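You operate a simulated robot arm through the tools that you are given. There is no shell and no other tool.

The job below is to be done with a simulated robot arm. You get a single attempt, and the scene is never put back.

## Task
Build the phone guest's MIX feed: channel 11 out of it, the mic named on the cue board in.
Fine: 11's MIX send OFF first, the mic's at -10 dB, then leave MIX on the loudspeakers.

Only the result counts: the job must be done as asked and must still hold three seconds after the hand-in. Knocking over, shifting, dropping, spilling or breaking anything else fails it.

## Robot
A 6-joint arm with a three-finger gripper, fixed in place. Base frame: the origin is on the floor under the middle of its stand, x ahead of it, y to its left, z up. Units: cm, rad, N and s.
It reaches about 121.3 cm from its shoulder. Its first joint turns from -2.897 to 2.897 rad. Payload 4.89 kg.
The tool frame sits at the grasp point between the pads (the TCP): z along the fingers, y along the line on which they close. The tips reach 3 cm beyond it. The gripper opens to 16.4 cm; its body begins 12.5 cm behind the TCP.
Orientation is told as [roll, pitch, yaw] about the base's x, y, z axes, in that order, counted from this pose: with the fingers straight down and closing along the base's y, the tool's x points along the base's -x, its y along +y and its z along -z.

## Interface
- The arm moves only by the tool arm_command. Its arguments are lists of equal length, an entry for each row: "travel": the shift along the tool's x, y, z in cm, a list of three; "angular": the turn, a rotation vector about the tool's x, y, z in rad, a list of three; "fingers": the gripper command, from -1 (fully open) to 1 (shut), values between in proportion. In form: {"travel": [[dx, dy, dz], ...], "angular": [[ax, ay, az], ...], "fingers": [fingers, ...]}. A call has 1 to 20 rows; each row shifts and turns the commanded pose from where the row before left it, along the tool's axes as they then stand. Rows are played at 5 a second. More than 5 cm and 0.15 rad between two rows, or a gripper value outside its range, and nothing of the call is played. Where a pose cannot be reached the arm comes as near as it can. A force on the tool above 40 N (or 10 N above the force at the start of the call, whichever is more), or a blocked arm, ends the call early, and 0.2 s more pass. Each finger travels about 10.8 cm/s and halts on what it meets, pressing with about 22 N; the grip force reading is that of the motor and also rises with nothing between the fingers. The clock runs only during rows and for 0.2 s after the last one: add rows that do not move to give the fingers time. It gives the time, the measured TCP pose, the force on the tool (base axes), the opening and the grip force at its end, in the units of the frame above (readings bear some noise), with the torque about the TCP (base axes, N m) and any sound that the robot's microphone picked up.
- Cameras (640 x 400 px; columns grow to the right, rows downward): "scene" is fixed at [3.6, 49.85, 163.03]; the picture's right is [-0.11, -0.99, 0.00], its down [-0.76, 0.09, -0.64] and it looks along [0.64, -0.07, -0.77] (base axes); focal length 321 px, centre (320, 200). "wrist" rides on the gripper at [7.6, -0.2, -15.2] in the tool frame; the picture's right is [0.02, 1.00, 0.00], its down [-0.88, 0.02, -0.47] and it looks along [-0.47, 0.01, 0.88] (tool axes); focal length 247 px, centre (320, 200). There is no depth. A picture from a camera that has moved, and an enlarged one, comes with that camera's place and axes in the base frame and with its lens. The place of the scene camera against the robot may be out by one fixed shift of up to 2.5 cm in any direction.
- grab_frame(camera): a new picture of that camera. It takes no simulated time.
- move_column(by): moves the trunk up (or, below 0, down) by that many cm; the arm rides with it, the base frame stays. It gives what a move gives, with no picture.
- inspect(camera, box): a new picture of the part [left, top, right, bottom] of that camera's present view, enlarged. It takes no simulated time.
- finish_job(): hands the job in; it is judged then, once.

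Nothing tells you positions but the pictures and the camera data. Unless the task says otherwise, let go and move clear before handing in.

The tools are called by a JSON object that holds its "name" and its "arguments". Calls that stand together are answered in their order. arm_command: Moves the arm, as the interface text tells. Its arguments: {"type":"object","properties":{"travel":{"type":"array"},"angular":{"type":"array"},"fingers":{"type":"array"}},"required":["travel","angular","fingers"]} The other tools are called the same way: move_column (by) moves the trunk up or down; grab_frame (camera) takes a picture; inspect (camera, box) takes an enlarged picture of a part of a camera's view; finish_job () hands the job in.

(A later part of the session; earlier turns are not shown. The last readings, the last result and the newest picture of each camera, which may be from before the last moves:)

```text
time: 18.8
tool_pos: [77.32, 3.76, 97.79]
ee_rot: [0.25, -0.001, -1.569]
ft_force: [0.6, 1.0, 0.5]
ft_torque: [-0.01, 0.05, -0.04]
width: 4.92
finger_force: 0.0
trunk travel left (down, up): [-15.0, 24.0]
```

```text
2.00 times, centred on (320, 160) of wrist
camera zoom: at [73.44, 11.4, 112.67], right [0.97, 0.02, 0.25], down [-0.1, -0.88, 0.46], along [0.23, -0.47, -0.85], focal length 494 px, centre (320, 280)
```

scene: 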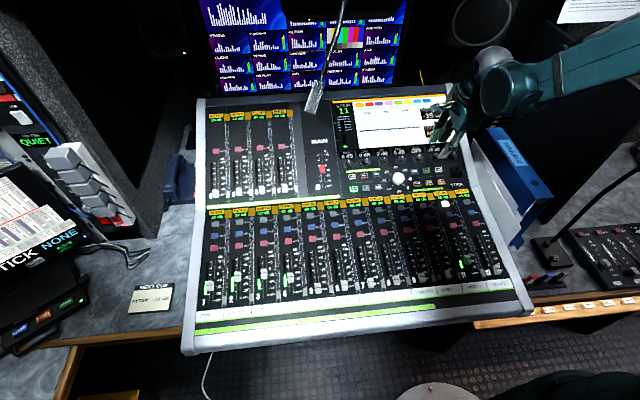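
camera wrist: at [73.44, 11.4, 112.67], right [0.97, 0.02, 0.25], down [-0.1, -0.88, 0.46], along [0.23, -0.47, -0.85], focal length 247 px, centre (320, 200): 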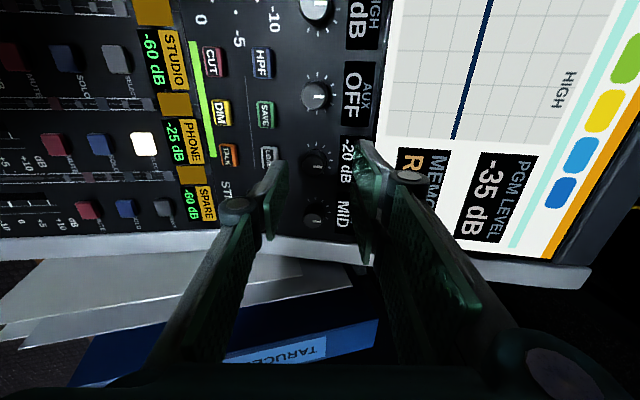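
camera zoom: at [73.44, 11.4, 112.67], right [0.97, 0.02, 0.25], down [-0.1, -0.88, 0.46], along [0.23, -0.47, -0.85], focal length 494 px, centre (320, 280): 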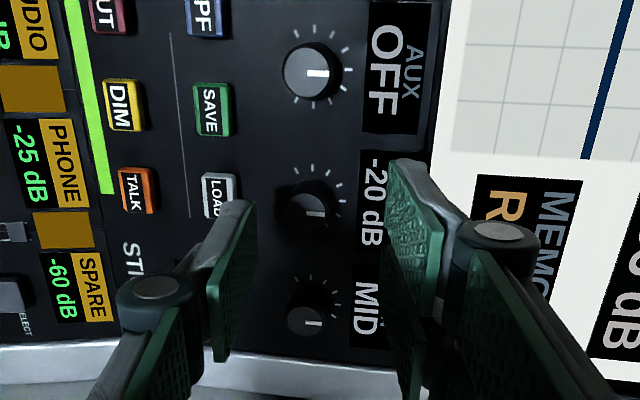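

The MIX knob's top is about 6.4 cm below the TCP, slightly toward -y of the tool axis. I'll centre on it, narrow the fingers and descend partway to check.

{"name": "arm_command", "arguments": {"travel": [[-0.3, -0.55, 0], [0, 0, 1.2], [0, 0, 1.2], [0, 0, 0]], "angular": [[0, 0, 0], [0, 0, 0], [0, 0, 0], [0, 0, 0]], "fingers": [0.5, 0.5, 0.5, 0.5]}}

{"name": "inspect", "arguments": {"camera": "wrist", "box": [240, 60, 400, 260]}}

{"name": "inspect", "arguments": {"camera": "scene", "box": [390, 90, 490, 200]}}

```text
time: 19.8
tool_pos: [77.43, 3.41, 95.68]
ee_rot: [0.25, 0.0, -1.573]
ft_force: [-0.6, 0.5, -0.4]
ft_torque: [-0.02, 0.04, 0.0]
width: 4.11
finger_force: 0.1
trunk travel left (down, up): [-15.0, 24.0]
```

```text
2.00 times, centred on (320, 160) of wrist
camera zoom: at [73.54, 11.09, 110.43], right [0.97, 0.02, 0.25], down [-0.1, -0.88, 0.46], along [0.23, -0.47, -0.85], focal length 494 px, centre (320, 280)
```

zoom: 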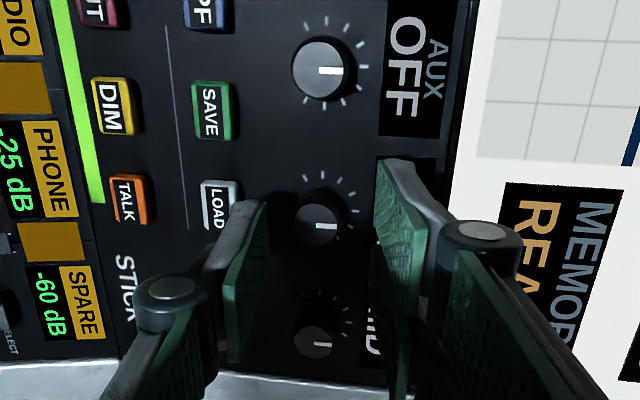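

```text
3.64 times, centred on (440, 145) of scene
camera zoom: at [3.6, 49.85, 163.03], right [-0.11, -0.99, 0.0], down [-0.76, 0.09, -0.64], along [0.64, -0.07, -0.77], focal length 1168 px, centre (-116, 400)
```

zoom: 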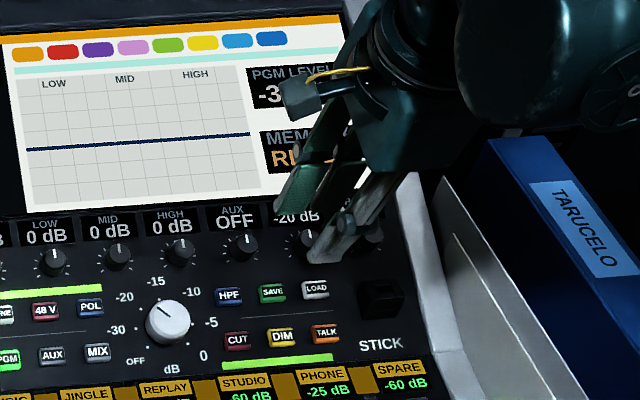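

Well centred. I'll descend 2 cm so the tips straddle the knob.

{"name": "arm_command", "arguments": {"travel": [[0, -0.1, 0.8], [0, 0, 0.7], [0, 0, 0.5], [0, 0, 0]], "angular": [[0, 0, 0], [0, 0, 0], [0, 0, 0], [0, 0, 0]], "fingers": [0.5, 0.5, 0.5, 0.5]}}

{"name": "inspect", "arguments": {"camera": "wrist", "box": [240, 60, 400, 260]}}

{"name": "inspect", "arguments": {"camera": "scene", "box": [390, 90, 490, 200]}}

```text
time: 20.8
tool_pos: [77.73, 3.21, 93.78]
ee_rot: [0.249, 0.0, -1.569]
ft_force: [-4.6, 0.6, 25.5]
ft_torque: [0.06, -0.78, 0.03]
width: 4.11
finger_force: 0.6
trunk travel left (down, up): [-15.0, 24.0]
```

```text
2.00 times, centred on (320, 160) of wrist
camera zoom: at [73.8, 11.03, 108.56], right [0.97, 0.02, 0.25], down [-0.1, -0.88, 0.46], along [0.23, -0.47, -0.85], focal length 494 px, centre (320, 280)
```

zoom: 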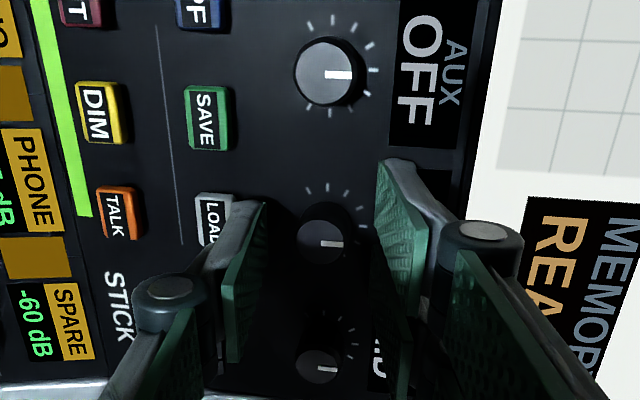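

```text
3.64 times, centred on (440, 145) of scene
camera zoom: at [3.6, 49.85, 163.03], right [-0.11, -0.99, 0.0], down [-0.76, 0.09, -0.64], along [0.64, -0.07, -0.77], focal length 1168 px, centre (-116, 400)
```

zoom: 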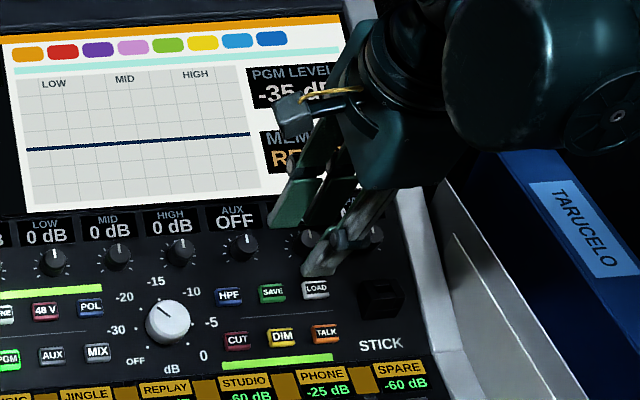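

Contact is on the outer tip of the paired fingers, so the panel is steeper than my lean. I'll back off a little, add about 0.08 rad of lean, re-centre and probe again gently.

{"name": "arm_command", "arguments": {"travel": [[0, 0, -0.6], [0, -0.22, 0], [0, 0, 0.15], [0, 0, 0.15], [0, 0, 0]], "angular": [[0, 0, 0], [-0.08, 0, 0], [0, 0, 0], [0, 0, 0], [0, 0, 0]], "fingers": [0.5, 0.5, 0.5, 0.5, 0.5]}}

{"name": "inspect", "arguments": {"camera": "wrist", "box": [240, 60, 400, 260]}}

```text
time: 22.0
tool_pos: [77.56, 3.22, 93.95]
ee_rot: [0.329, 0.001, -1.572]
ft_force: [0.6, -0.4, 0.7]
ft_torque: [-0.02, -0.03, 0.01]
width: 4.1
finger_force: 0.2
trunk travel left (down, up): [-15.0, 24.0]
```

```text
2.00 times, centred on (320, 160) of wrist
camera zoom: at [72.48, 11.0, 108.32], right [0.95, 0.02, 0.32], down [-0.14, -0.88, 0.45], along [0.3, -0.47, -0.83], focal length 494 px, centre (320, 280)
```

zoom: 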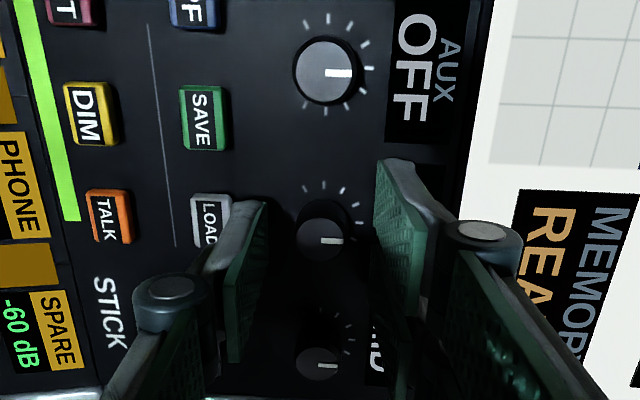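

{"name": "arm_command", "arguments": {"travel": [[0, 0, 0.15], [0, 0, 0.15], [0, 0, 0]], "angular": [[0, 0, 0], [0, 0, 0], [0, 0, 0]], "fingers": [0.5, 0.5, 0.5]}}

```text
time: 22.8
tool_pos: [77.67, 3.16, 93.55]
ee_rot: [0.33, 0.001, -1.572]
ft_force: [0.3, -0.1, -0.2]
ft_torque: [-0.01, 0.01, -0.01]
width: 4.11
finger_force: 0.2
trunk travel left (down, up): [-15.0, 24.0]
```

{"name": "arm_command", "arguments": {"travel": [[0, 0, 0.15], [0, 0, 0.15], [0, 0, 0]], "angular": [[0, 0, 0], [0, 0, 0], [0, 0, 0]], "fingers": [0.5, 0.5, 0.5]}}

{"name": "inspect", "arguments": {"camera": "wrist", "box": [240, 60, 400, 260]}}

```text
time: 23.8
tool_pos: [77.6, 3.2, 93.44]
ee_rot: [0.332, 0.001, -1.571]
ft_force: [-9.4, -1.0, 33.9]
ft_torque: [0.0, -1.05, 0.01]
width: 4.19
finger_force: 1.1
trunk travel left (down, up): [-15.0, 24.0]
stopped in row 3: the force on the tool passed its limit at 41 N (the readings are from after the stop); the commanded pose is now the measured one
```

```text
2.00 times, centred on (320, 160) of wrist
camera zoom: at [72.53, 10.98, 107.92], right [0.95, 0.02, 0.33], down [-0.14, -0.88, 0.45], along [0.3, -0.47, -0.83], focal length 494 px, centre (320, 280)
```

zoom: 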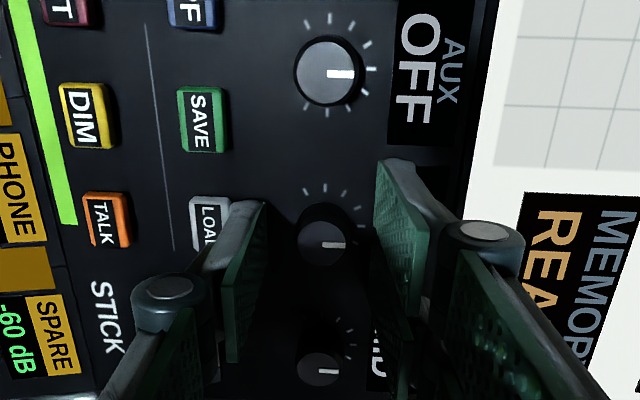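

I've located the contact: the raised label strip under the paired fingers' outer tip. I'll back off 0.25 cm and close on the knob.

{"name": "arm_command", "arguments": {"travel": [[0, 0, -0.25], [0, 0, 0], [0, 0, 0], [0, 0, 0], [0, 0, 0]], "angular": [[0, 0, 0], [0, 0, 0], [0, 0, 0], [0, 0, 0], [0, 0, 0]], "fingers": [0.5, 0.6, 0.7, 0.8, 0.8]}}

{"name": "inspect", "arguments": {"camera": "wrist", "box": [240, 60, 400, 260]}}

{"name": "inspect", "arguments": {"camera": "scene", "box": [320, 90, 480, 200]}}

```text
time: 24.9
tool_pos: [77.72, 3.28, 93.53]
ee_rot: [0.33, 0.001, -1.571]
ft_force: [1.2, -0.1, -4.3]
ft_torque: [0.01, -0.04, 0.04]
width: 1.93
finger_force: 44.9
trunk travel left (down, up): [-15.0, 24.0]
```

```text
2.00 times, centred on (320, 160) of wrist
camera zoom: at [72.66, 11.03, 108.0], right [0.95, 0.02, 0.32], down [-0.14, -0.88, 0.45], along [0.3, -0.47, -0.83], focal length 494 px, centre (320, 280)
```

zoom: 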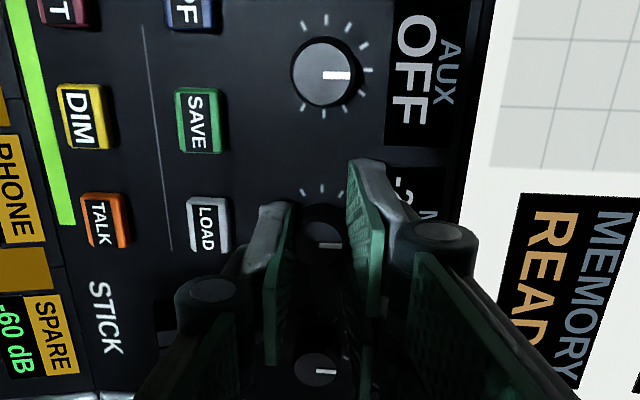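

```text
3.64 times, centred on (400, 145) of scene
camera zoom: at [3.6, 49.85, 163.03], right [-0.11, -0.99, 0.0], down [-0.76, 0.09, -0.64], along [0.64, -0.07, -0.77], focal length 1168 px, centre (29, 400)
```

zoom: 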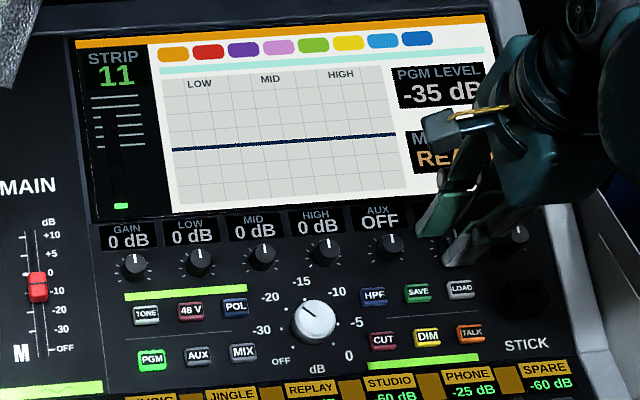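

The knob is gripped (width 1.93 cm). I'll turn it counter-clockwise, as seen from above, by 0.45 rad and check the readout.

{"name": "arm_command", "arguments": {"travel": [[0, 0, 0], [0, 0, 0], [0, 0, 0], [0, 0, 0]], "angular": [[0, 0, -0.15], [0, 0, -0.15], [0, 0, -0.15], [0, 0, 0]], "fingers": [0.8, 0.8, 0.8, 0.8]}}

{"name": "grab_frame", "arguments": {"camera": "wrist"}}

{"name": "inspect", "arguments": {"camera": "scene", "box": [320, 90, 480, 200]}}

```text
time: 25.9
tool_pos: [77.76, 3.21, 93.61]
ee_rot: [0.299, -0.143, -1.142]
ft_force: [26.0, 1.6, 12.4]
ft_torque: [0.17, -0.81, -0.01]
width: 1.94
finger_force: 44.8
trunk travel left (down, up): [-15.0, 24.0]
```

```text
taken
camera wrist: at [69.57, 10.21, 106.94], right [0.84, 0.46, 0.29], down [0.23, -0.78, 0.58], along [0.49, -0.42, -0.76], focal length 247 px, centre (320, 200)
```

wrist: 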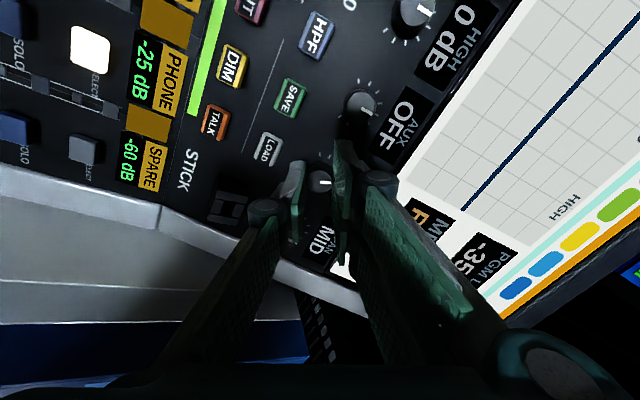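

```text
3.64 times, centred on (400, 145) of scene
camera zoom: at [3.6, 49.85, 163.03], right [-0.11, -0.99, 0.0], down [-0.76, 0.09, -0.64], along [0.64, -0.07, -0.77], focal length 1168 px, centre (29, 400)
```

zoom: 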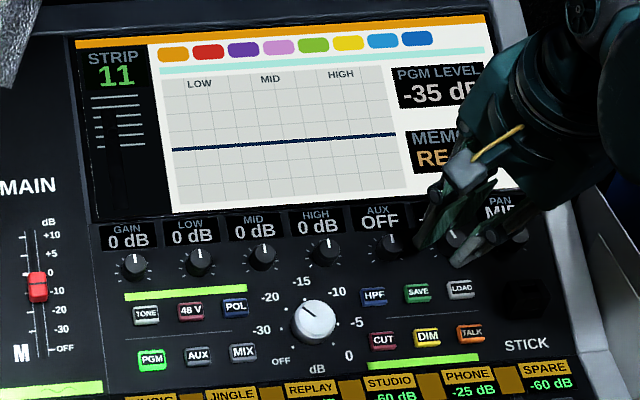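

{"name": "arm_command", "arguments": {"travel": [[-0.095, 0.2, -0.03], [0, 0, 0]], "angular": [[0, 0, 0], [0, 0, 0]], "fingers": [0.8, 0.8]}}

{"name": "inspect", "arguments": {"camera": "wrist", "box": [240, 80, 400, 280]}}

{"name": "inspect", "arguments": {"camera": "scene", "box": [410, 110, 470, 180]}}

```text
time: 26.6
tool_pos: [77.87, 3.44, 93.54]
ee_rot: [0.298, -0.142, -1.142]
ft_force: [9.3, 6.7, -1.0]
ft_torque: [0.27, -0.28, 0.11]
width: 1.94
finger_force: 44.8
trunk travel left (down, up): [-15.0, 24.0]
```

```text
2.00 times, centred on (320, 180) of wrist
camera zoom: at [69.62, 10.22, 106.97], right [0.84, 0.45, 0.29], down [0.23, -0.78, 0.58], along [0.49, -0.42, -0.76], focal length 494 px, centre (320, 240)
```

zoom: 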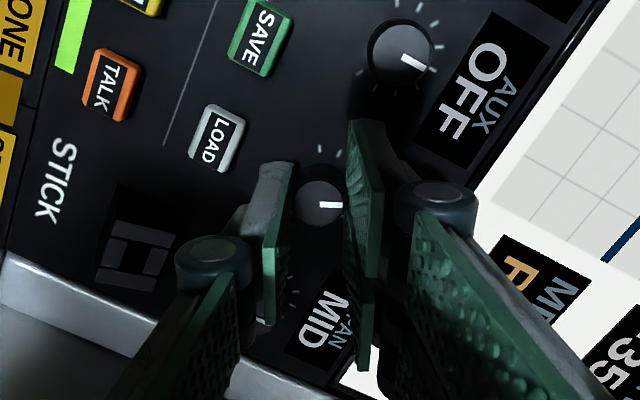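

```text
5.71 times, centred on (440, 145) of scene
camera zoom: at [3.6, 49.85, 163.03], right [-0.11, -0.99, 0.0], down [-0.76, 0.09, -0.64], along [0.64, -0.07, -0.77], focal length 1836 px, centre (-366, 514)
```

zoom: 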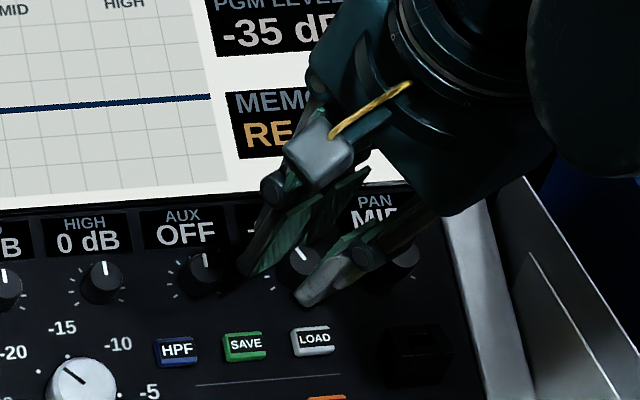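

The knob pointer turned with the fingers. I'll keep turning counter-clockwise and watch the side forces.

{"name": "arm_command", "arguments": {"travel": [[0, 0, 0], [0, 0, 0], [0, 0, 0]], "angular": [[0, 0, -0.15], [0, 0, -0.15], [0, 0, 0]], "fingers": [0.8, 0.8, 0.8]}}

{"name": "inspect", "arguments": {"camera": "scene", "box": [410, 110, 470, 180]}}

{"name": "inspect", "arguments": {"camera": "wrist", "box": [240, 80, 400, 280]}}

```text
time: 27.4
tool_pos: [77.86, 3.47, 93.67]
ee_rot: [0.245, -0.223, -0.847]
ft_force: [0.4, 17.2, -13.7]
ft_torque: [0.51, 0.08, 0.16]
width: 1.94
finger_force: 44.9
trunk travel left (down, up): [-15.0, 24.0]
```

```text
5.71 times, centred on (440, 145) of scene
camera zoom: at [3.6, 49.85, 163.03], right [-0.11, -0.99, 0.0], down [-0.76, 0.09, -0.64], along [0.64, -0.07, -0.77], focal length 1836 px, centre (-366, 514)
```

zoom: 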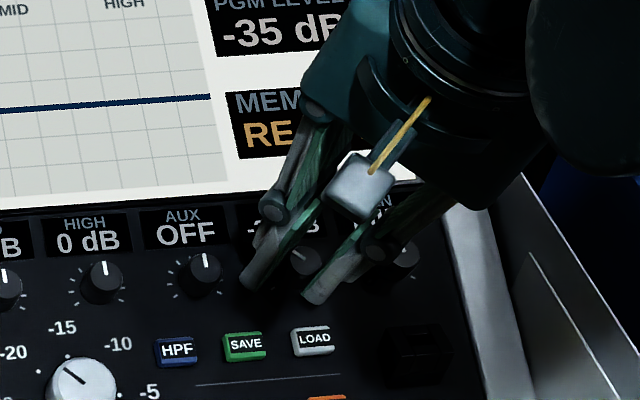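

```text
2.00 times, centred on (320, 180) of wrist
camera zoom: at [67.89, 8.9, 106.39], right [0.68, 0.7, 0.23], down [0.43, -0.63, 0.65], along [0.6, -0.34, -0.73], focal length 494 px, centre (320, 240)
```

zoom: 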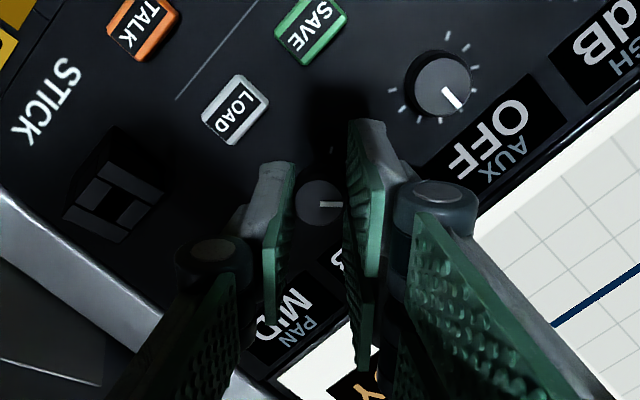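

{"name": "arm_command", "arguments": {"travel": [[0.11, 0.058, 0.095], [0, 0, 0], [0, 0, 0], [0, 0, 0]], "angular": [[0, 0, 0], [0, 0, -0.15], [0, 0, -0.15], [0, 0, 0]], "fingers": [0.8, 0.8, 0.8, 0.8]}}

{"name": "inspect", "arguments": {"camera": "scene", "box": [410, 110, 470, 180]}}

{"name": "inspect", "arguments": {"camera": "wrist", "box": [240, 80, 400, 280]}}

```text
time: 28.4
tool_pos: [77.79, 3.46, 93.57]
ee_rot: [0.168, -0.286, -0.545]
ft_force: [-1.1, 4.5, 1.4]
ft_torque: [0.15, 0.0, 0.0]
width: 1.94
finger_force: 45.3
trunk travel left (down, up): [-15.0, 24.0]
```

```text
5.71 times, centred on (440, 145) of scene
camera zoom: at [3.6, 49.85, 163.03], right [-0.11, -0.99, 0.0], down [-0.76, 0.09, -0.64], along [0.64, -0.07, -0.77], focal length 1836 px, centre (-366, 514)
```

zoom: 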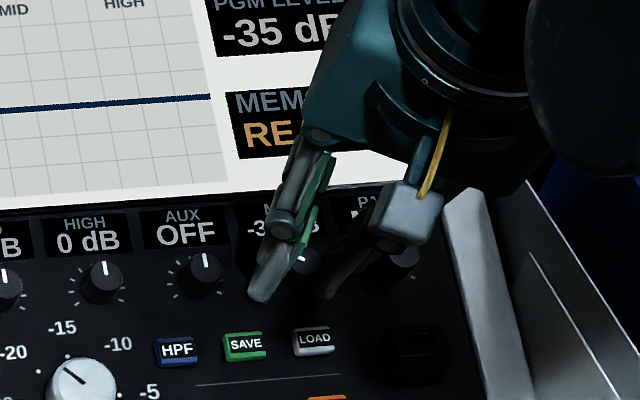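

```text
2.00 times, centred on (320, 180) of wrist
camera zoom: at [66.61, 7.14, 105.94], right [0.45, 0.88, 0.15], down [0.58, -0.42, 0.7], along [0.68, -0.23, -0.7], focal length 494 px, centre (320, 240)
```

zoom: 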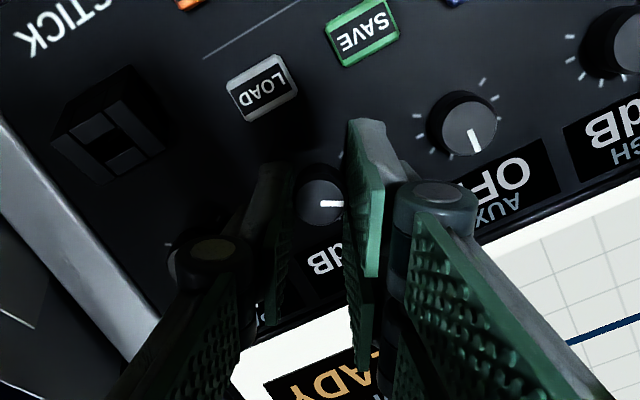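

CCW lowers it: the readout now shows "-3x". I'll continue turning.

{"name": "arm_command", "arguments": {"travel": [[0, 0, 0], [0, 0, 0], [0, 0, 0], [0, 0, 0]], "angular": [[0, 0, -0.15], [0, 0, -0.15], [0, 0, -0.15], [0, 0, 0]], "fingers": [0.8, 0.8, 0.8, 0.8]}}

{"name": "inspect", "arguments": {"camera": "wrist", "box": [240, 80, 400, 280]}}

{"name": "inspect", "arguments": {"camera": "scene", "box": [410, 110, 470, 180]}}

```text
time: 29.4
tool_pos: [77.95, 3.49, 93.59]
ee_rot: [0.024, -0.331, -0.072]
ft_force: [-4.8, 9.2, 8.2]
ft_torque: [0.23, 0.14, 0.08]
width: 1.95
finger_force: 45.5
trunk travel left (down, up): [-15.0, 24.0]
```

```text
2.00 times, centred on (320, 180) of wrist
camera zoom: at [65.76, 3.91, 105.64], right [0.05, 1.0, 0.02], down [0.68, -0.04, 0.73], along [0.73, -0.02, -0.68], focal length 494 px, centre (320, 240)
```

zoom: 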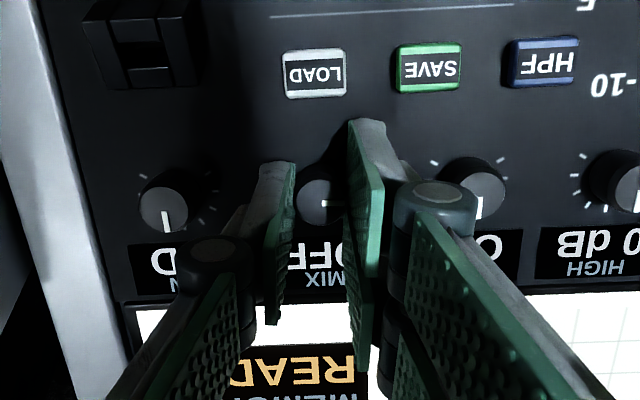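

```text
5.71 times, centred on (440, 145) of scene
camera zoom: at [3.6, 49.85, 163.03], right [-0.11, -0.99, 0.0], down [-0.76, 0.09, -0.64], along [0.64, -0.07, -0.77], focal length 1836 px, centre (-366, 514)
```

zoom: 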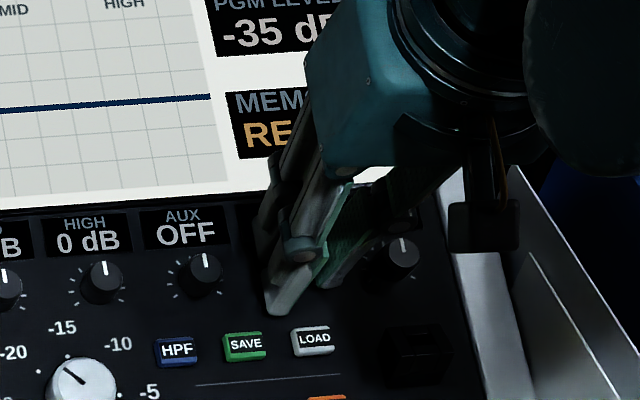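

The readout shows OFF. I'll add a small margin turn, then release and lift along the tool axis.

{"name": "arm_command", "arguments": {"travel": [[0, 0, 0], [0, 0, 0], [0, 0, 0], [0, 0, 0], [0, 0, 0], [0, 0, -2.5], [0, 0, -3.5], [0, 0, -3.5], [0, 0, 0]], "angular": [[0, 0, -0.12], [0, 0, -0.12], [0, 0, 0], [0, 0, 0], [0, 0, 0], [0, 0, 0], [0, 0, 0], [0, 0, 0], [0, 0, 0]], "fingers": [0.8, 0.8, 0.6, 0.5, 0.5, 0.5, 0.5, 0.5, 0.5]}}

{"name": "grab_frame", "arguments": {"camera": "wrist"}}

{"name": "inspect", "arguments": {"camera": "scene", "box": [320, 90, 480, 200]}}

```text
time: 31.4
tool_pos: [74.7, 3.53, 102.62]
ee_rot: [-0.058, -0.325, 0.179]
ft_force: [-0.7, -0.4, 0.3]
ft_torque: [-0.03, -0.04, 0.03]
width: 4.08
finger_force: 0.1
trunk travel left (down, up): [-15.0, 24.0]
```

```text
taken
camera wrist: at [62.73, 2.2, 114.6], right [-0.18, 0.98, -0.06], down [0.66, 0.17, 0.73], along [0.73, 0.09, -0.68], focal length 247 px, centre (320, 200)
```

wrist: 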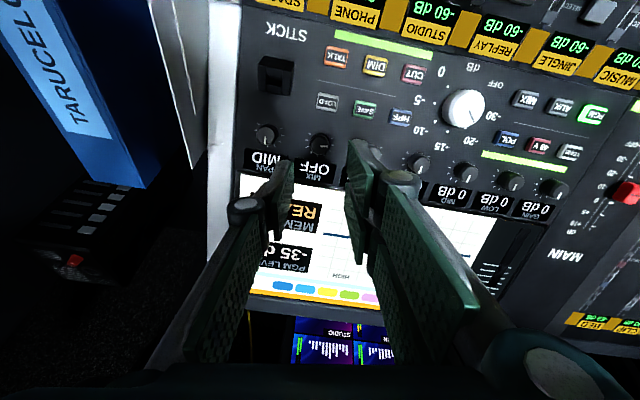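

```text
3.64 times, centred on (400, 145) of scene
camera zoom: at [3.6, 49.85, 163.03], right [-0.11, -0.99, 0.0], down [-0.76, 0.09, -0.64], along [0.64, -0.07, -0.77], focal length 1168 px, centre (29, 400)
```

zoom: 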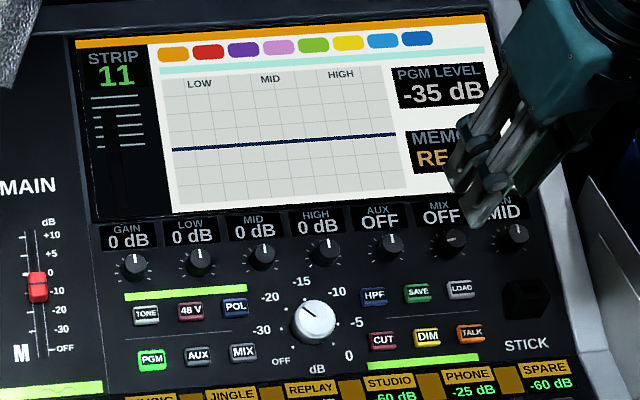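

Strip 11's MIX send now reads OFF. Next is channel 3 (KEREM), with SELECT at about (62.8, 60, 86). I'll use a pose leaning toward −y so the arm stays clear to the right of the mic. I'll re-orient at y≈20 first.

{"name": "arm_command", "arguments": {"travel": [[0, 0, 0], [0, 0, 0], [0, 4, 0], [0, 4, 0], [0, 4, 0], [0, 4, 0], [0, 0, 0], [0, 0, 0], [0, 0, 0], [0, 0, 0], [0, 0, 0], [0, 0, 0]], "angular": [[0, 0, 0.085], [0, 0, 0.085], [0, 0, 0], [0, 0, 0], [0, 0, 0], [0, 0, 0], [0, 0.06, 0], [-0.15, 0, 0], [-0.15, 0, 0], [-0.15, 0, 0], [-0.15, 0, 0], [0, 0, 0]], "fingers": [0.5, 0.5, 1, 1, 1, 1, 1, 1, 1, 1, 1, 1]}}

{"name": "grab_frame", "arguments": {"camera": "wrist"}}

{"name": "grab_frame", "arguments": {"camera": "scene"}}

```text
time: 34.0
tool_pos: [74.81, 19.56, 102.48]
ee_rot: [0.601, -0.271, -0.001]
ft_force: [0.3, -0.9, 0.6]
ft_torque: [-0.03, -0.02, -0.01]
width: 0.0
finger_force: 22.0
trunk travel left (down, up): [-15.0, 24.0]
```

```text
taken
camera wrist: at [64.16, 10.78, 112.62], right [-0.17, 0.82, 0.54], down [0.74, -0.25, 0.62], along [0.65, 0.51, -0.57], focal length 247 px, centre (320, 200)
```

wrist: 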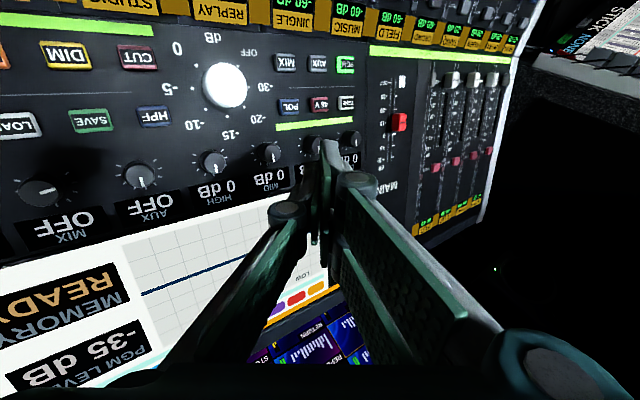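

```text
taken
```

scene: 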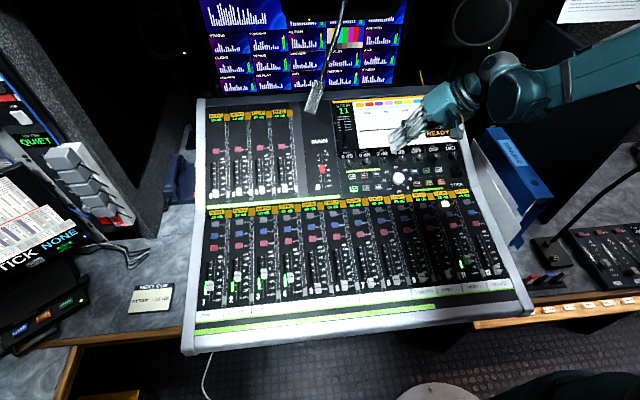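

{"name": "arm_command", "arguments": {"travel": [[2.75, 3.026, 2.66], [2.75, 3.026, 2.66], [2.75, 3.026, 2.66], [2.75, 3.026, 2.66], [2.75, 3.026, 2.66], [0, 0, 0]], "angular": [[0, 0, 0], [0, 0, 0], [0, 0, 0], [0, 0, 0], [0, 0, 0], [0, 0, 0]], "fingers": [1, 1, 1, 1, 1, 1]}}

{"name": "grab_frame", "arguments": {"camera": "wrist"}}

{"name": "grab_frame", "arguments": {"camera": "scene"}}

```text
time: 35.4
tool_pos: [61.98, 39.35, 96.59]
ee_rot: [0.599, -0.271, -0.003]
ft_force: [0.7, -0.7, -0.8]
ft_torque: [0.08, 0.05, 0.05]
width: 0.0
finger_force: 21.9
trunk travel left (down, up): [-15.0, 24.0]
```

```text
taken
camera wrist: at [51.38, 30.76, 106.67], right [-0.17, 0.83, 0.54], down [0.74, -0.25, 0.62], along [0.65, 0.51, -0.57], focal length 247 px, centre (320, 200)
```

wrist: 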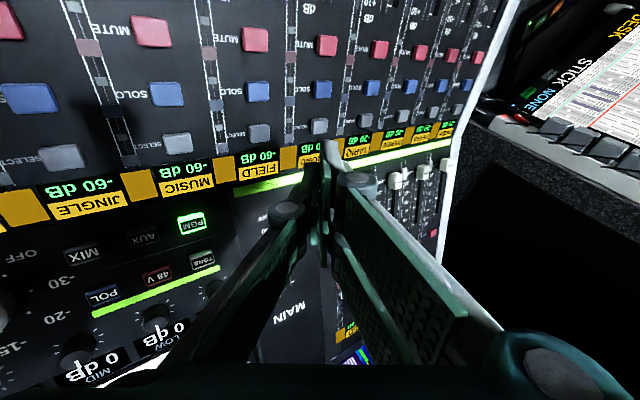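

```text
taken
```

scene: 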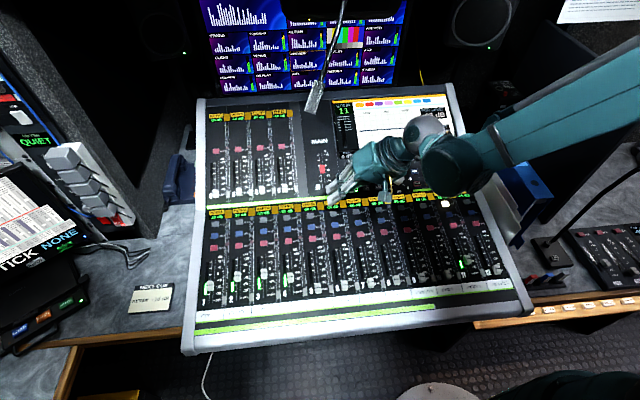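

{"name": "arm_command", "arguments": {"travel": [[0.06, 3.77, 3.06], [0.06, 3.77, 3.06], [0, 0, 0]], "angular": [[0, 0, 0], [0, 0, 0], [0, 0, 0]], "fingers": [1, 1, 1]}}

{"name": "grab_frame", "arguments": {"camera": "scene"}}

{"name": "grab_frame", "arguments": {"camera": "wrist"}}

```text
time: 36.1
tool_pos: [62.46, 49.05, 95.58]
ee_rot: [0.6, -0.271, -0.002]
ft_force: [0.9, -0.9, -0.4]
ft_torque: [0.05, 0.04, 0.06]
width: 0.0
finger_force: 21.8
trunk travel left (down, up): [-15.0, 24.0]
```

```text
taken
```

scene: 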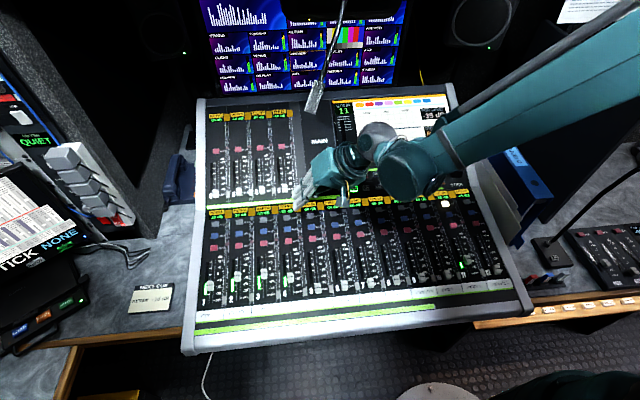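

```text
taken
camera wrist: at [51.71, 40.39, 105.61], right [-0.17, 0.83, 0.54], down [0.74, -0.25, 0.62], along [0.65, 0.51, -0.57], focal length 247 px, centre (320, 200)
```

wrist: 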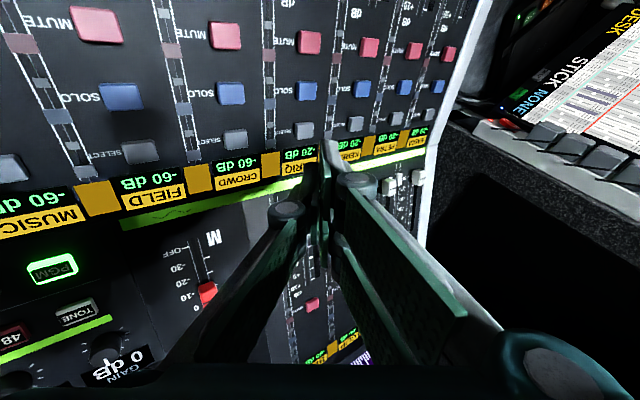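

{"name": "arm_command", "arguments": {"travel": [[0.06, 3.77, 3.06], [0.06, 3.77, 3.06], [0, 0, 0]], "angular": [[0, 0, 0], [0, 0, 0], [0, 0, 0]], "fingers": [1, 1, 1]}}

{"name": "grab_frame", "arguments": {"camera": "scene"}}

{"name": "grab_frame", "arguments": {"camera": "wrist"}}

{"name": "inspect", "arguments": {"camera": "wrist", "box": [240, 90, 400, 190]}}

```text
time: 37.0
tool_pos: [62.57, 58.66, 94.91]
ee_rot: [0.602, -0.27, -0.001]
ft_force: [1.0, -1.0, 0.2]
ft_torque: [0.07, 0.04, 0.03]
width: 0.0
finger_force: 21.8
trunk travel left (down, up): [-15.0, 24.0]
```

```text
taken
```

scene: 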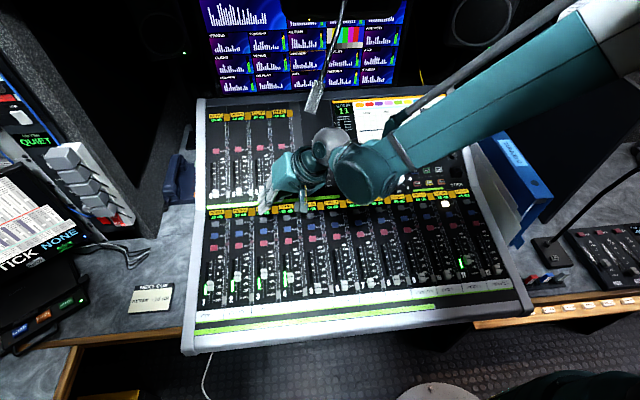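

```text
taken
camera wrist: at [51.79, 49.96, 105.04], right [-0.17, 0.83, 0.54], down [0.74, -0.25, 0.62], along [0.65, 0.51, -0.57], focal length 247 px, centre (320, 200)
```

wrist: 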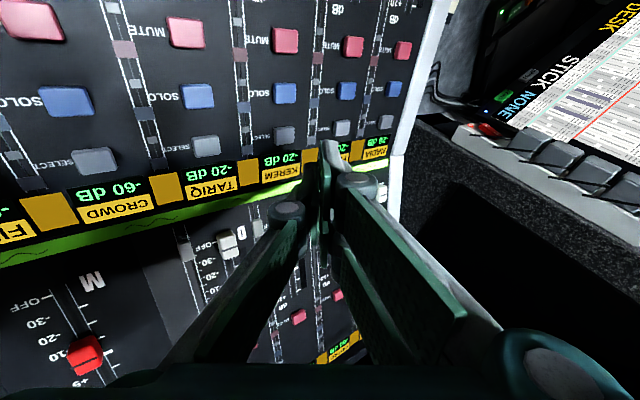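

```text
4.00 times, centred on (320, 140) of wrist
camera zoom: at [51.79, 49.96, 105.04], right [-0.17, 0.83, 0.54], down [0.74, -0.25, 0.62], along [0.65, 0.51, -0.57], focal length 988 px, centre (320, 440)
```

zoom: 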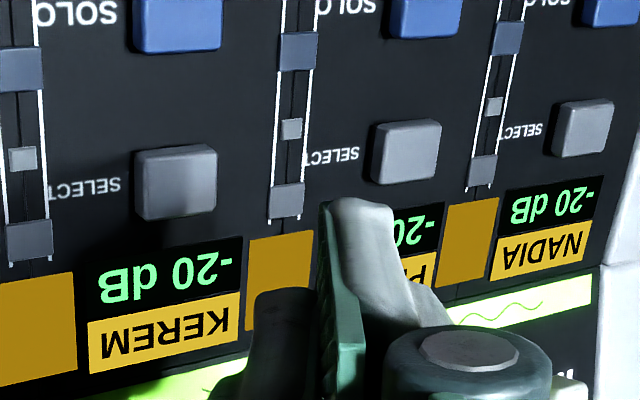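

The KEREM SELECT key is in clear view just ahead of the fingertip. I'll descend to just above it.

{"name": "arm_command", "arguments": {"travel": [[0.885, -1.2, 2.15], [0.885, -1.2, 2.15], [0, 0, 0]], "angular": [[0, 0, 0], [0, 0, 0], [0, 0, 0]], "fingers": [1, 1, 1]}}

{"name": "inspect", "arguments": {"camera": "wrist", "box": [240, 90, 400, 190]}}

{"name": "inspect", "arguments": {"camera": "scene", "box": [200, 60, 420, 260]}}

```text
time: 37.8
tool_pos: [62.24, 59.1, 89.76]
ee_rot: [0.601, -0.27, -0.003]
ft_force: [-0.1, -0.4, -0.5]
ft_torque: [-0.03, -0.01, 0.01]
width: 0.01
finger_force: 22.1
trunk travel left (down, up): [-15.0, 24.0]
```

```text
4.00 times, centred on (320, 140) of wrist
camera zoom: at [51.42, 50.49, 99.81], right [-0.17, 0.83, 0.54], down [0.74, -0.25, 0.62], along [0.65, 0.51, -0.57], focal length 988 px, centre (320, 440)
```

zoom: 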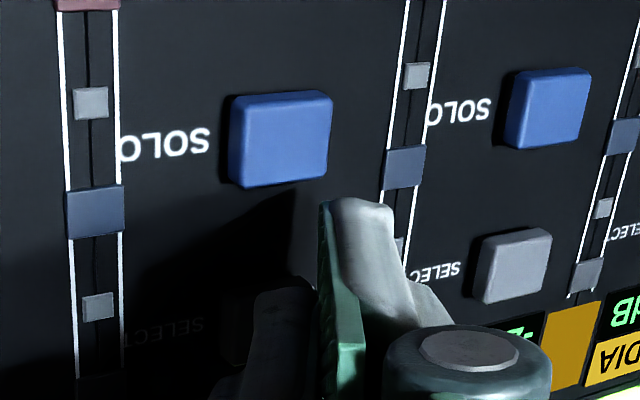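

```text
2.00 times, centred on (310, 160) of scene
camera zoom: at [3.6, 49.85, 163.03], right [-0.11, -0.99, 0.0], down [-0.76, 0.09, -0.64], along [0.64, -0.07, -0.77], focal length 642 px, centre (340, 280)
```

zoom: 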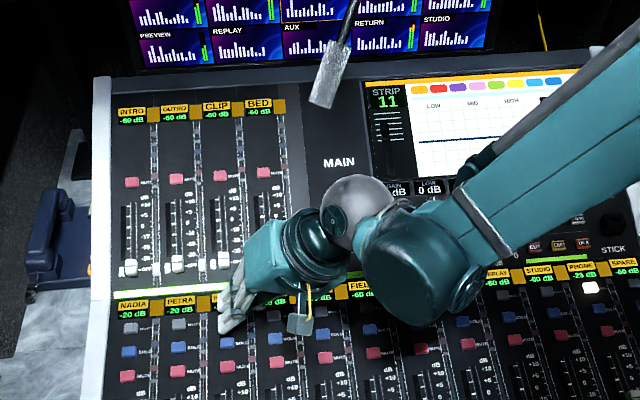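

{"name": "arm_command", "arguments": {"travel": [[0.053, -0.109, 0.159], [0.053, -0.109, 0.159], [0.053, -0.109, 0.159], [0.053, -0.109, 0.159], [0, 0, 0]], "angular": [[0, 0, 0], [0, 0, 0], [0, 0, 0], [0, 0, 0], [0, 0, 0]], "fingers": [1, 1, 1, 1, 1]}}

{"name": "inspect", "arguments": {"camera": "wrist", "box": [240, 90, 400, 190]}}

```text
time: 39.0
tool_pos: [62.08, 59.09, 88.95]
ee_rot: [0.6, -0.271, -0.003]
ft_force: [0.6, 0.4, 0.0]
ft_torque: [0.01, 0.01, 0.01]
width: 0.0
finger_force: 22.0
trunk travel left (down, up): [-15.0, 24.0]
```

```text
4.00 times, centred on (320, 140) of wrist
camera zoom: at [51.42, 50.52, 99.01], right [-0.17, 0.83, 0.54], down [0.74, -0.25, 0.62], along [0.65, 0.51, -0.57], focal length 988 px, centre (320, 440)
```

zoom: 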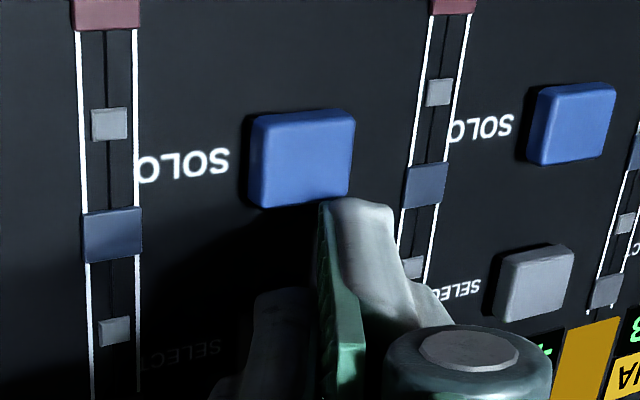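

{"name": "arm_command", "arguments": {"travel": [[-0.482, -0.076, 0.11], [0.053, -0.109, 0.159], [0.053, -0.109, 0.159], [0, 0, 0]], "angular": [[0, 0, 0], [0, 0, 0], [0, 0, 0], [0, 0, 0]], "fingers": [1, 1, 1, 1]}}

{"name": "inspect", "arguments": {"camera": "scene", "box": [320, 90, 480, 200]}}

```text
time: 40.0
tool_pos: [62.5, 59.09, 88.61]
ee_rot: [0.599, -0.27, -0.002]
ft_force: [0.0, -0.5, 0.9]
ft_torque: [0.03, 0.05, 0.01]
width: 0.0
finger_force: 22.2
trunk travel left (down, up): [-15.0, 24.0]
heard: click
```

```text
3.64 times, centred on (400, 145) of scene
camera zoom: at [3.6, 49.85, 163.03], right [-0.11, -0.99, 0.0], down [-0.76, 0.09, -0.64], along [0.64, -0.07, -0.77], focal length 1168 px, centre (29, 400)
```

zoom: 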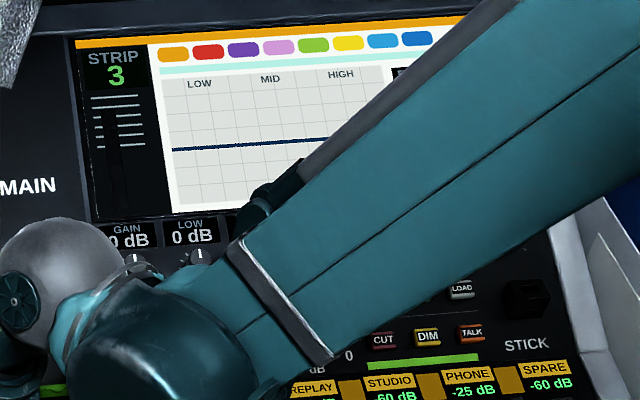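

STRIP 3 is selected. I'll retreat straight up and back along the same path, clear of the mic, then read its MIX value.

{"name": "arm_command", "arguments": {"travel": [[-0.84, 1.72, -2.5], [-0.84, 1.72, -2.5], [-0.06, -3.77, -3.06], [-0.06, -3.77, -3.06], [-0.06, -3.77, -3.06], [-0.06, -3.77, -3.06], [-2.75, -3.026, -2.66], [-2.75, -3.026, -2.66], [-2.75, -3.026, -2.66], [-2.75, -3.026, -2.66], [-2.75, -3.026, -2.66], [0, 0, 0]], "angular": [[0, 0, 0], [0, 0, 0], [0, 0, 0], [0, 0, 0], [0, 0, 0], [0, 0, 0], [0, 0, 0], [0, 0, 0], [0, 0, 0], [0, 0, 0], [0, 0, 0], [0, 0, 0]], "fingers": [1, 1, 1, 1, 1, 1, 1, 1, 1, 1, 1, 1]}}

{"name": "grab_frame", "arguments": {"camera": "scene"}}

{"name": "inspect", "arguments": {"camera": "scene", "box": [320, 90, 480, 200]}}

{"name": "inspect", "arguments": {"camera": "scene", "box": [190, 190, 350, 290]}}

```text
time: 42.5
tool_pos: [74.77, 19.9, 102.21]
ee_rot: [0.599, -0.271, -0.003]
ft_force: [-0.2, 0.2, 0.4]
ft_torque: [-0.04, -0.01, 0.0]
width: 0.01
finger_force: 22.4
trunk travel left (down, up): [-15.0, 24.0]
```

```text
taken
```

scene: 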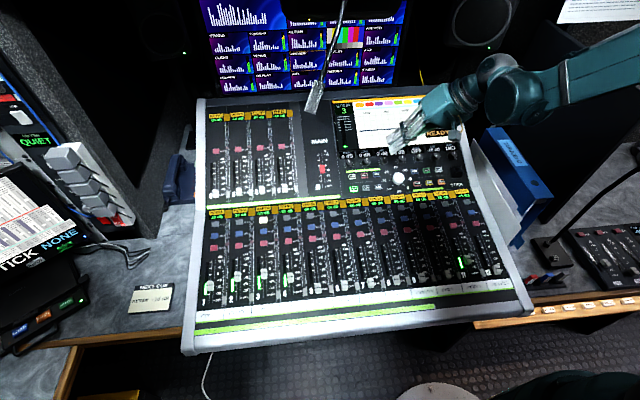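

```text
3.64 times, centred on (400, 145) of scene
camera zoom: at [3.6, 49.85, 163.03], right [-0.11, -0.99, 0.0], down [-0.76, 0.09, -0.64], along [0.64, -0.07, -0.77], focal length 1168 px, centre (29, 400)
```

zoom: 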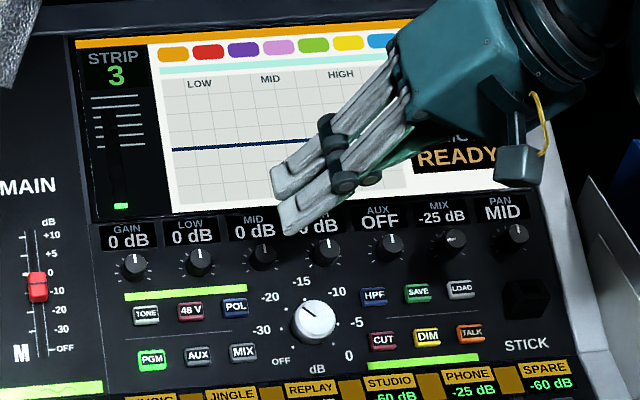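

```text
4.00 times, centred on (270, 240) of scene
camera zoom: at [3.6, 49.85, 163.03], right [-0.11, -0.99, 0.0], down [-0.76, 0.09, -0.64], along [0.64, -0.07, -0.77], focal length 1285 px, centre (520, 40)
```

zoom: 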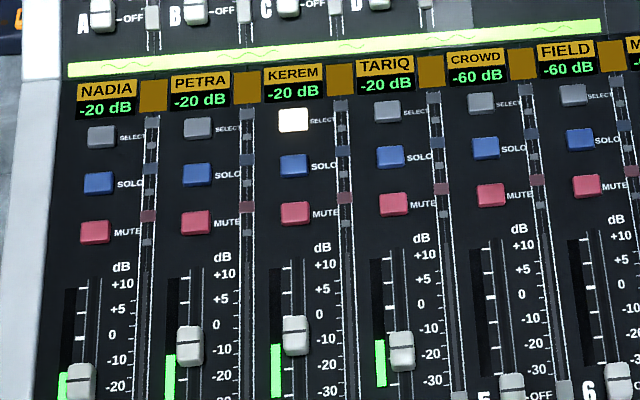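

Strip 3's MIX send is at -25 dB, and it needs a clockwise turn up to -10 dB. I'll restore the knob-gripping orientation (lean about 0.30, yaw about 0.1) and hover 8 cm above the knob.

{"name": "arm_command", "arguments": {"travel": [[0, 0, 0], [0, 0, 0], [0, 0, 0], [0, 0, 0], [0, 0, 0], [0, 0, 0], [0.305, -4.08, 0.283], [0.305, -4.08, 0.283], [0.305, -4.08, 0.283], [0.305, -4.08, 0.283], [0, 0, 0]], "angular": [[0.15, 0, 0], [0.15, 0, 0], [0.15, 0, 0], [0.15, 0, 0], [0, -0.03, 0], [0, 0, -0.1], [0, 0, 0], [0, 0, 0], [0, 0, 0], [0, 0, 0], [0, 0, 0]], "fingers": [1, 1, 1, 1, 1, 1, 0.58, 0.58, 0.58, 0.58, 0.58]}}

{"name": "inspect", "arguments": {"camera": "wrist", "box": [220, 80, 420, 240]}}

```text
time: 45.0
tool_pos: [75.76, 3.37, 101.54]
ee_rot: [-0.031, -0.297, 0.104]
ft_force: [0.7, 0.5, 0.0]
ft_torque: [-0.03, 0.01, 0.02]
width: 3.46
finger_force: 0.0
trunk travel left (down, up): [-15.0, 24.0]
```

```text
2.50 times, centred on (320, 160) of wrist
camera zoom: at [64.01, 2.62, 113.92], right [-0.11, 0.99, -0.04], down [0.7, 0.11, 0.71], along [0.71, 0.06, -0.7], focal length 617 px, centre (320, 300)
```

zoom: 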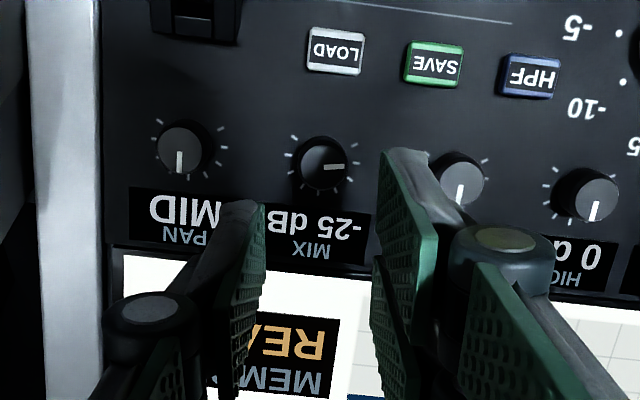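

The knob lines up as predicted. I'll lower onto it and close.

{"name": "arm_command", "arguments": {"travel": [[0.32, 0.19, 2.6], [0, 0, 2.6], [0, 0, 1.8], [0, 0, 0.8], [0, 0, 0.3], [0, 0, 0]], "angular": [[0, 0, 0], [0, 0, 0], [0, 0, 0], [0, 0, 0], [0, 0, 0], [0, 0, 0]], "fingers": [0.58, 0.58, 0.58, 0.58, 0.58, 0.58]}}

{"name": "inspect", "arguments": {"camera": "wrist", "box": [220, 80, 420, 240]}}

```text
time: 46.4
tool_pos: [77.87, 3.7, 93.69]
ee_rot: [-0.032, -0.298, 0.104]
ft_force: [-1.3, -0.5, 3.2]
ft_torque: [0.03, -0.07, 0.07]
width: 3.44
finger_force: 0.2
trunk travel left (down, up): [-15.0, 24.0]
```

```text
2.50 times, centred on (320, 160) of wrist
camera zoom: at [66.07, 2.81, 106.04], right [-0.11, 0.99, -0.04], down [0.7, 0.11, 0.71], along [0.71, 0.06, -0.7], focal length 617 px, centre (320, 300)
```

zoom: 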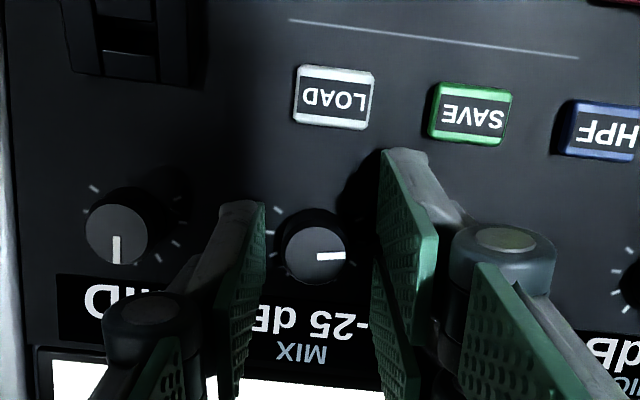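

{"name": "arm_command", "arguments": {"travel": [[0, 0, -0.05], [0, 0, 0], [0, 0, 0], [0, 0, 0]], "angular": [[0, 0, 0], [0, 0, 0], [0, 0, 0], [0, 0, 0]], "fingers": [0.65, 0.75, 0.8, 0.8]}}

{"name": "inspect", "arguments": {"camera": "wrist", "box": [220, 80, 420, 240]}}

```text
time: 47.4
tool_pos: [77.84, 3.53, 93.67]
ee_rot: [-0.031, -0.298, 0.102]
ft_force: [1.1, -10.4, -0.4]
ft_torque: [-0.23, -0.04, -0.11]
width: 2.08
finger_force: 5.6
trunk travel left (down, up): [-15.0, 24.0]
```

```text
2.50 times, centred on (320, 160) of wrist
camera zoom: at [66.04, 2.7, 106.08], right [-0.11, 0.99, -0.04], down [0.7, 0.11, 0.71], along [0.71, 0.06, -0.7], focal length 617 px, centre (320, 300)
```

zoom: 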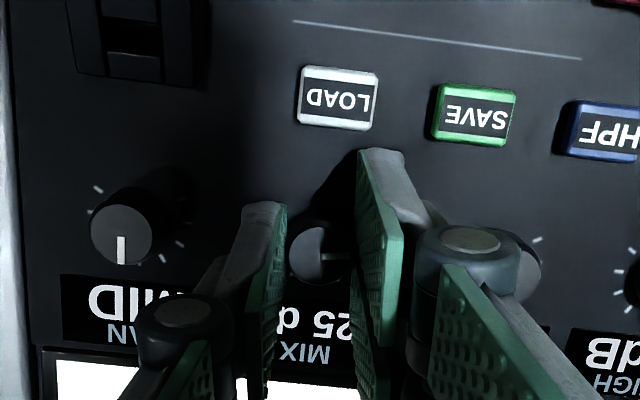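

{"name": "arm_command", "arguments": {"travel": [[0, -0.1, 0], [0, 0, 0], [0, 0, 0]], "angular": [[0, 0, 0], [0, 0, 0], [0, 0, 0]], "fingers": [0.8, 0.8, 0.8]}}

```text
time: 48.1
tool_pos: [77.8, 3.55, 93.74]
ee_rot: [-0.031, -0.299, 0.103]
ft_force: [0.6, -6.6, -3.0]
ft_torque: [-0.17, -0.08, -0.06]
width: 1.98
finger_force: 3.8
trunk travel left (down, up): [-15.0, 24.0]
```

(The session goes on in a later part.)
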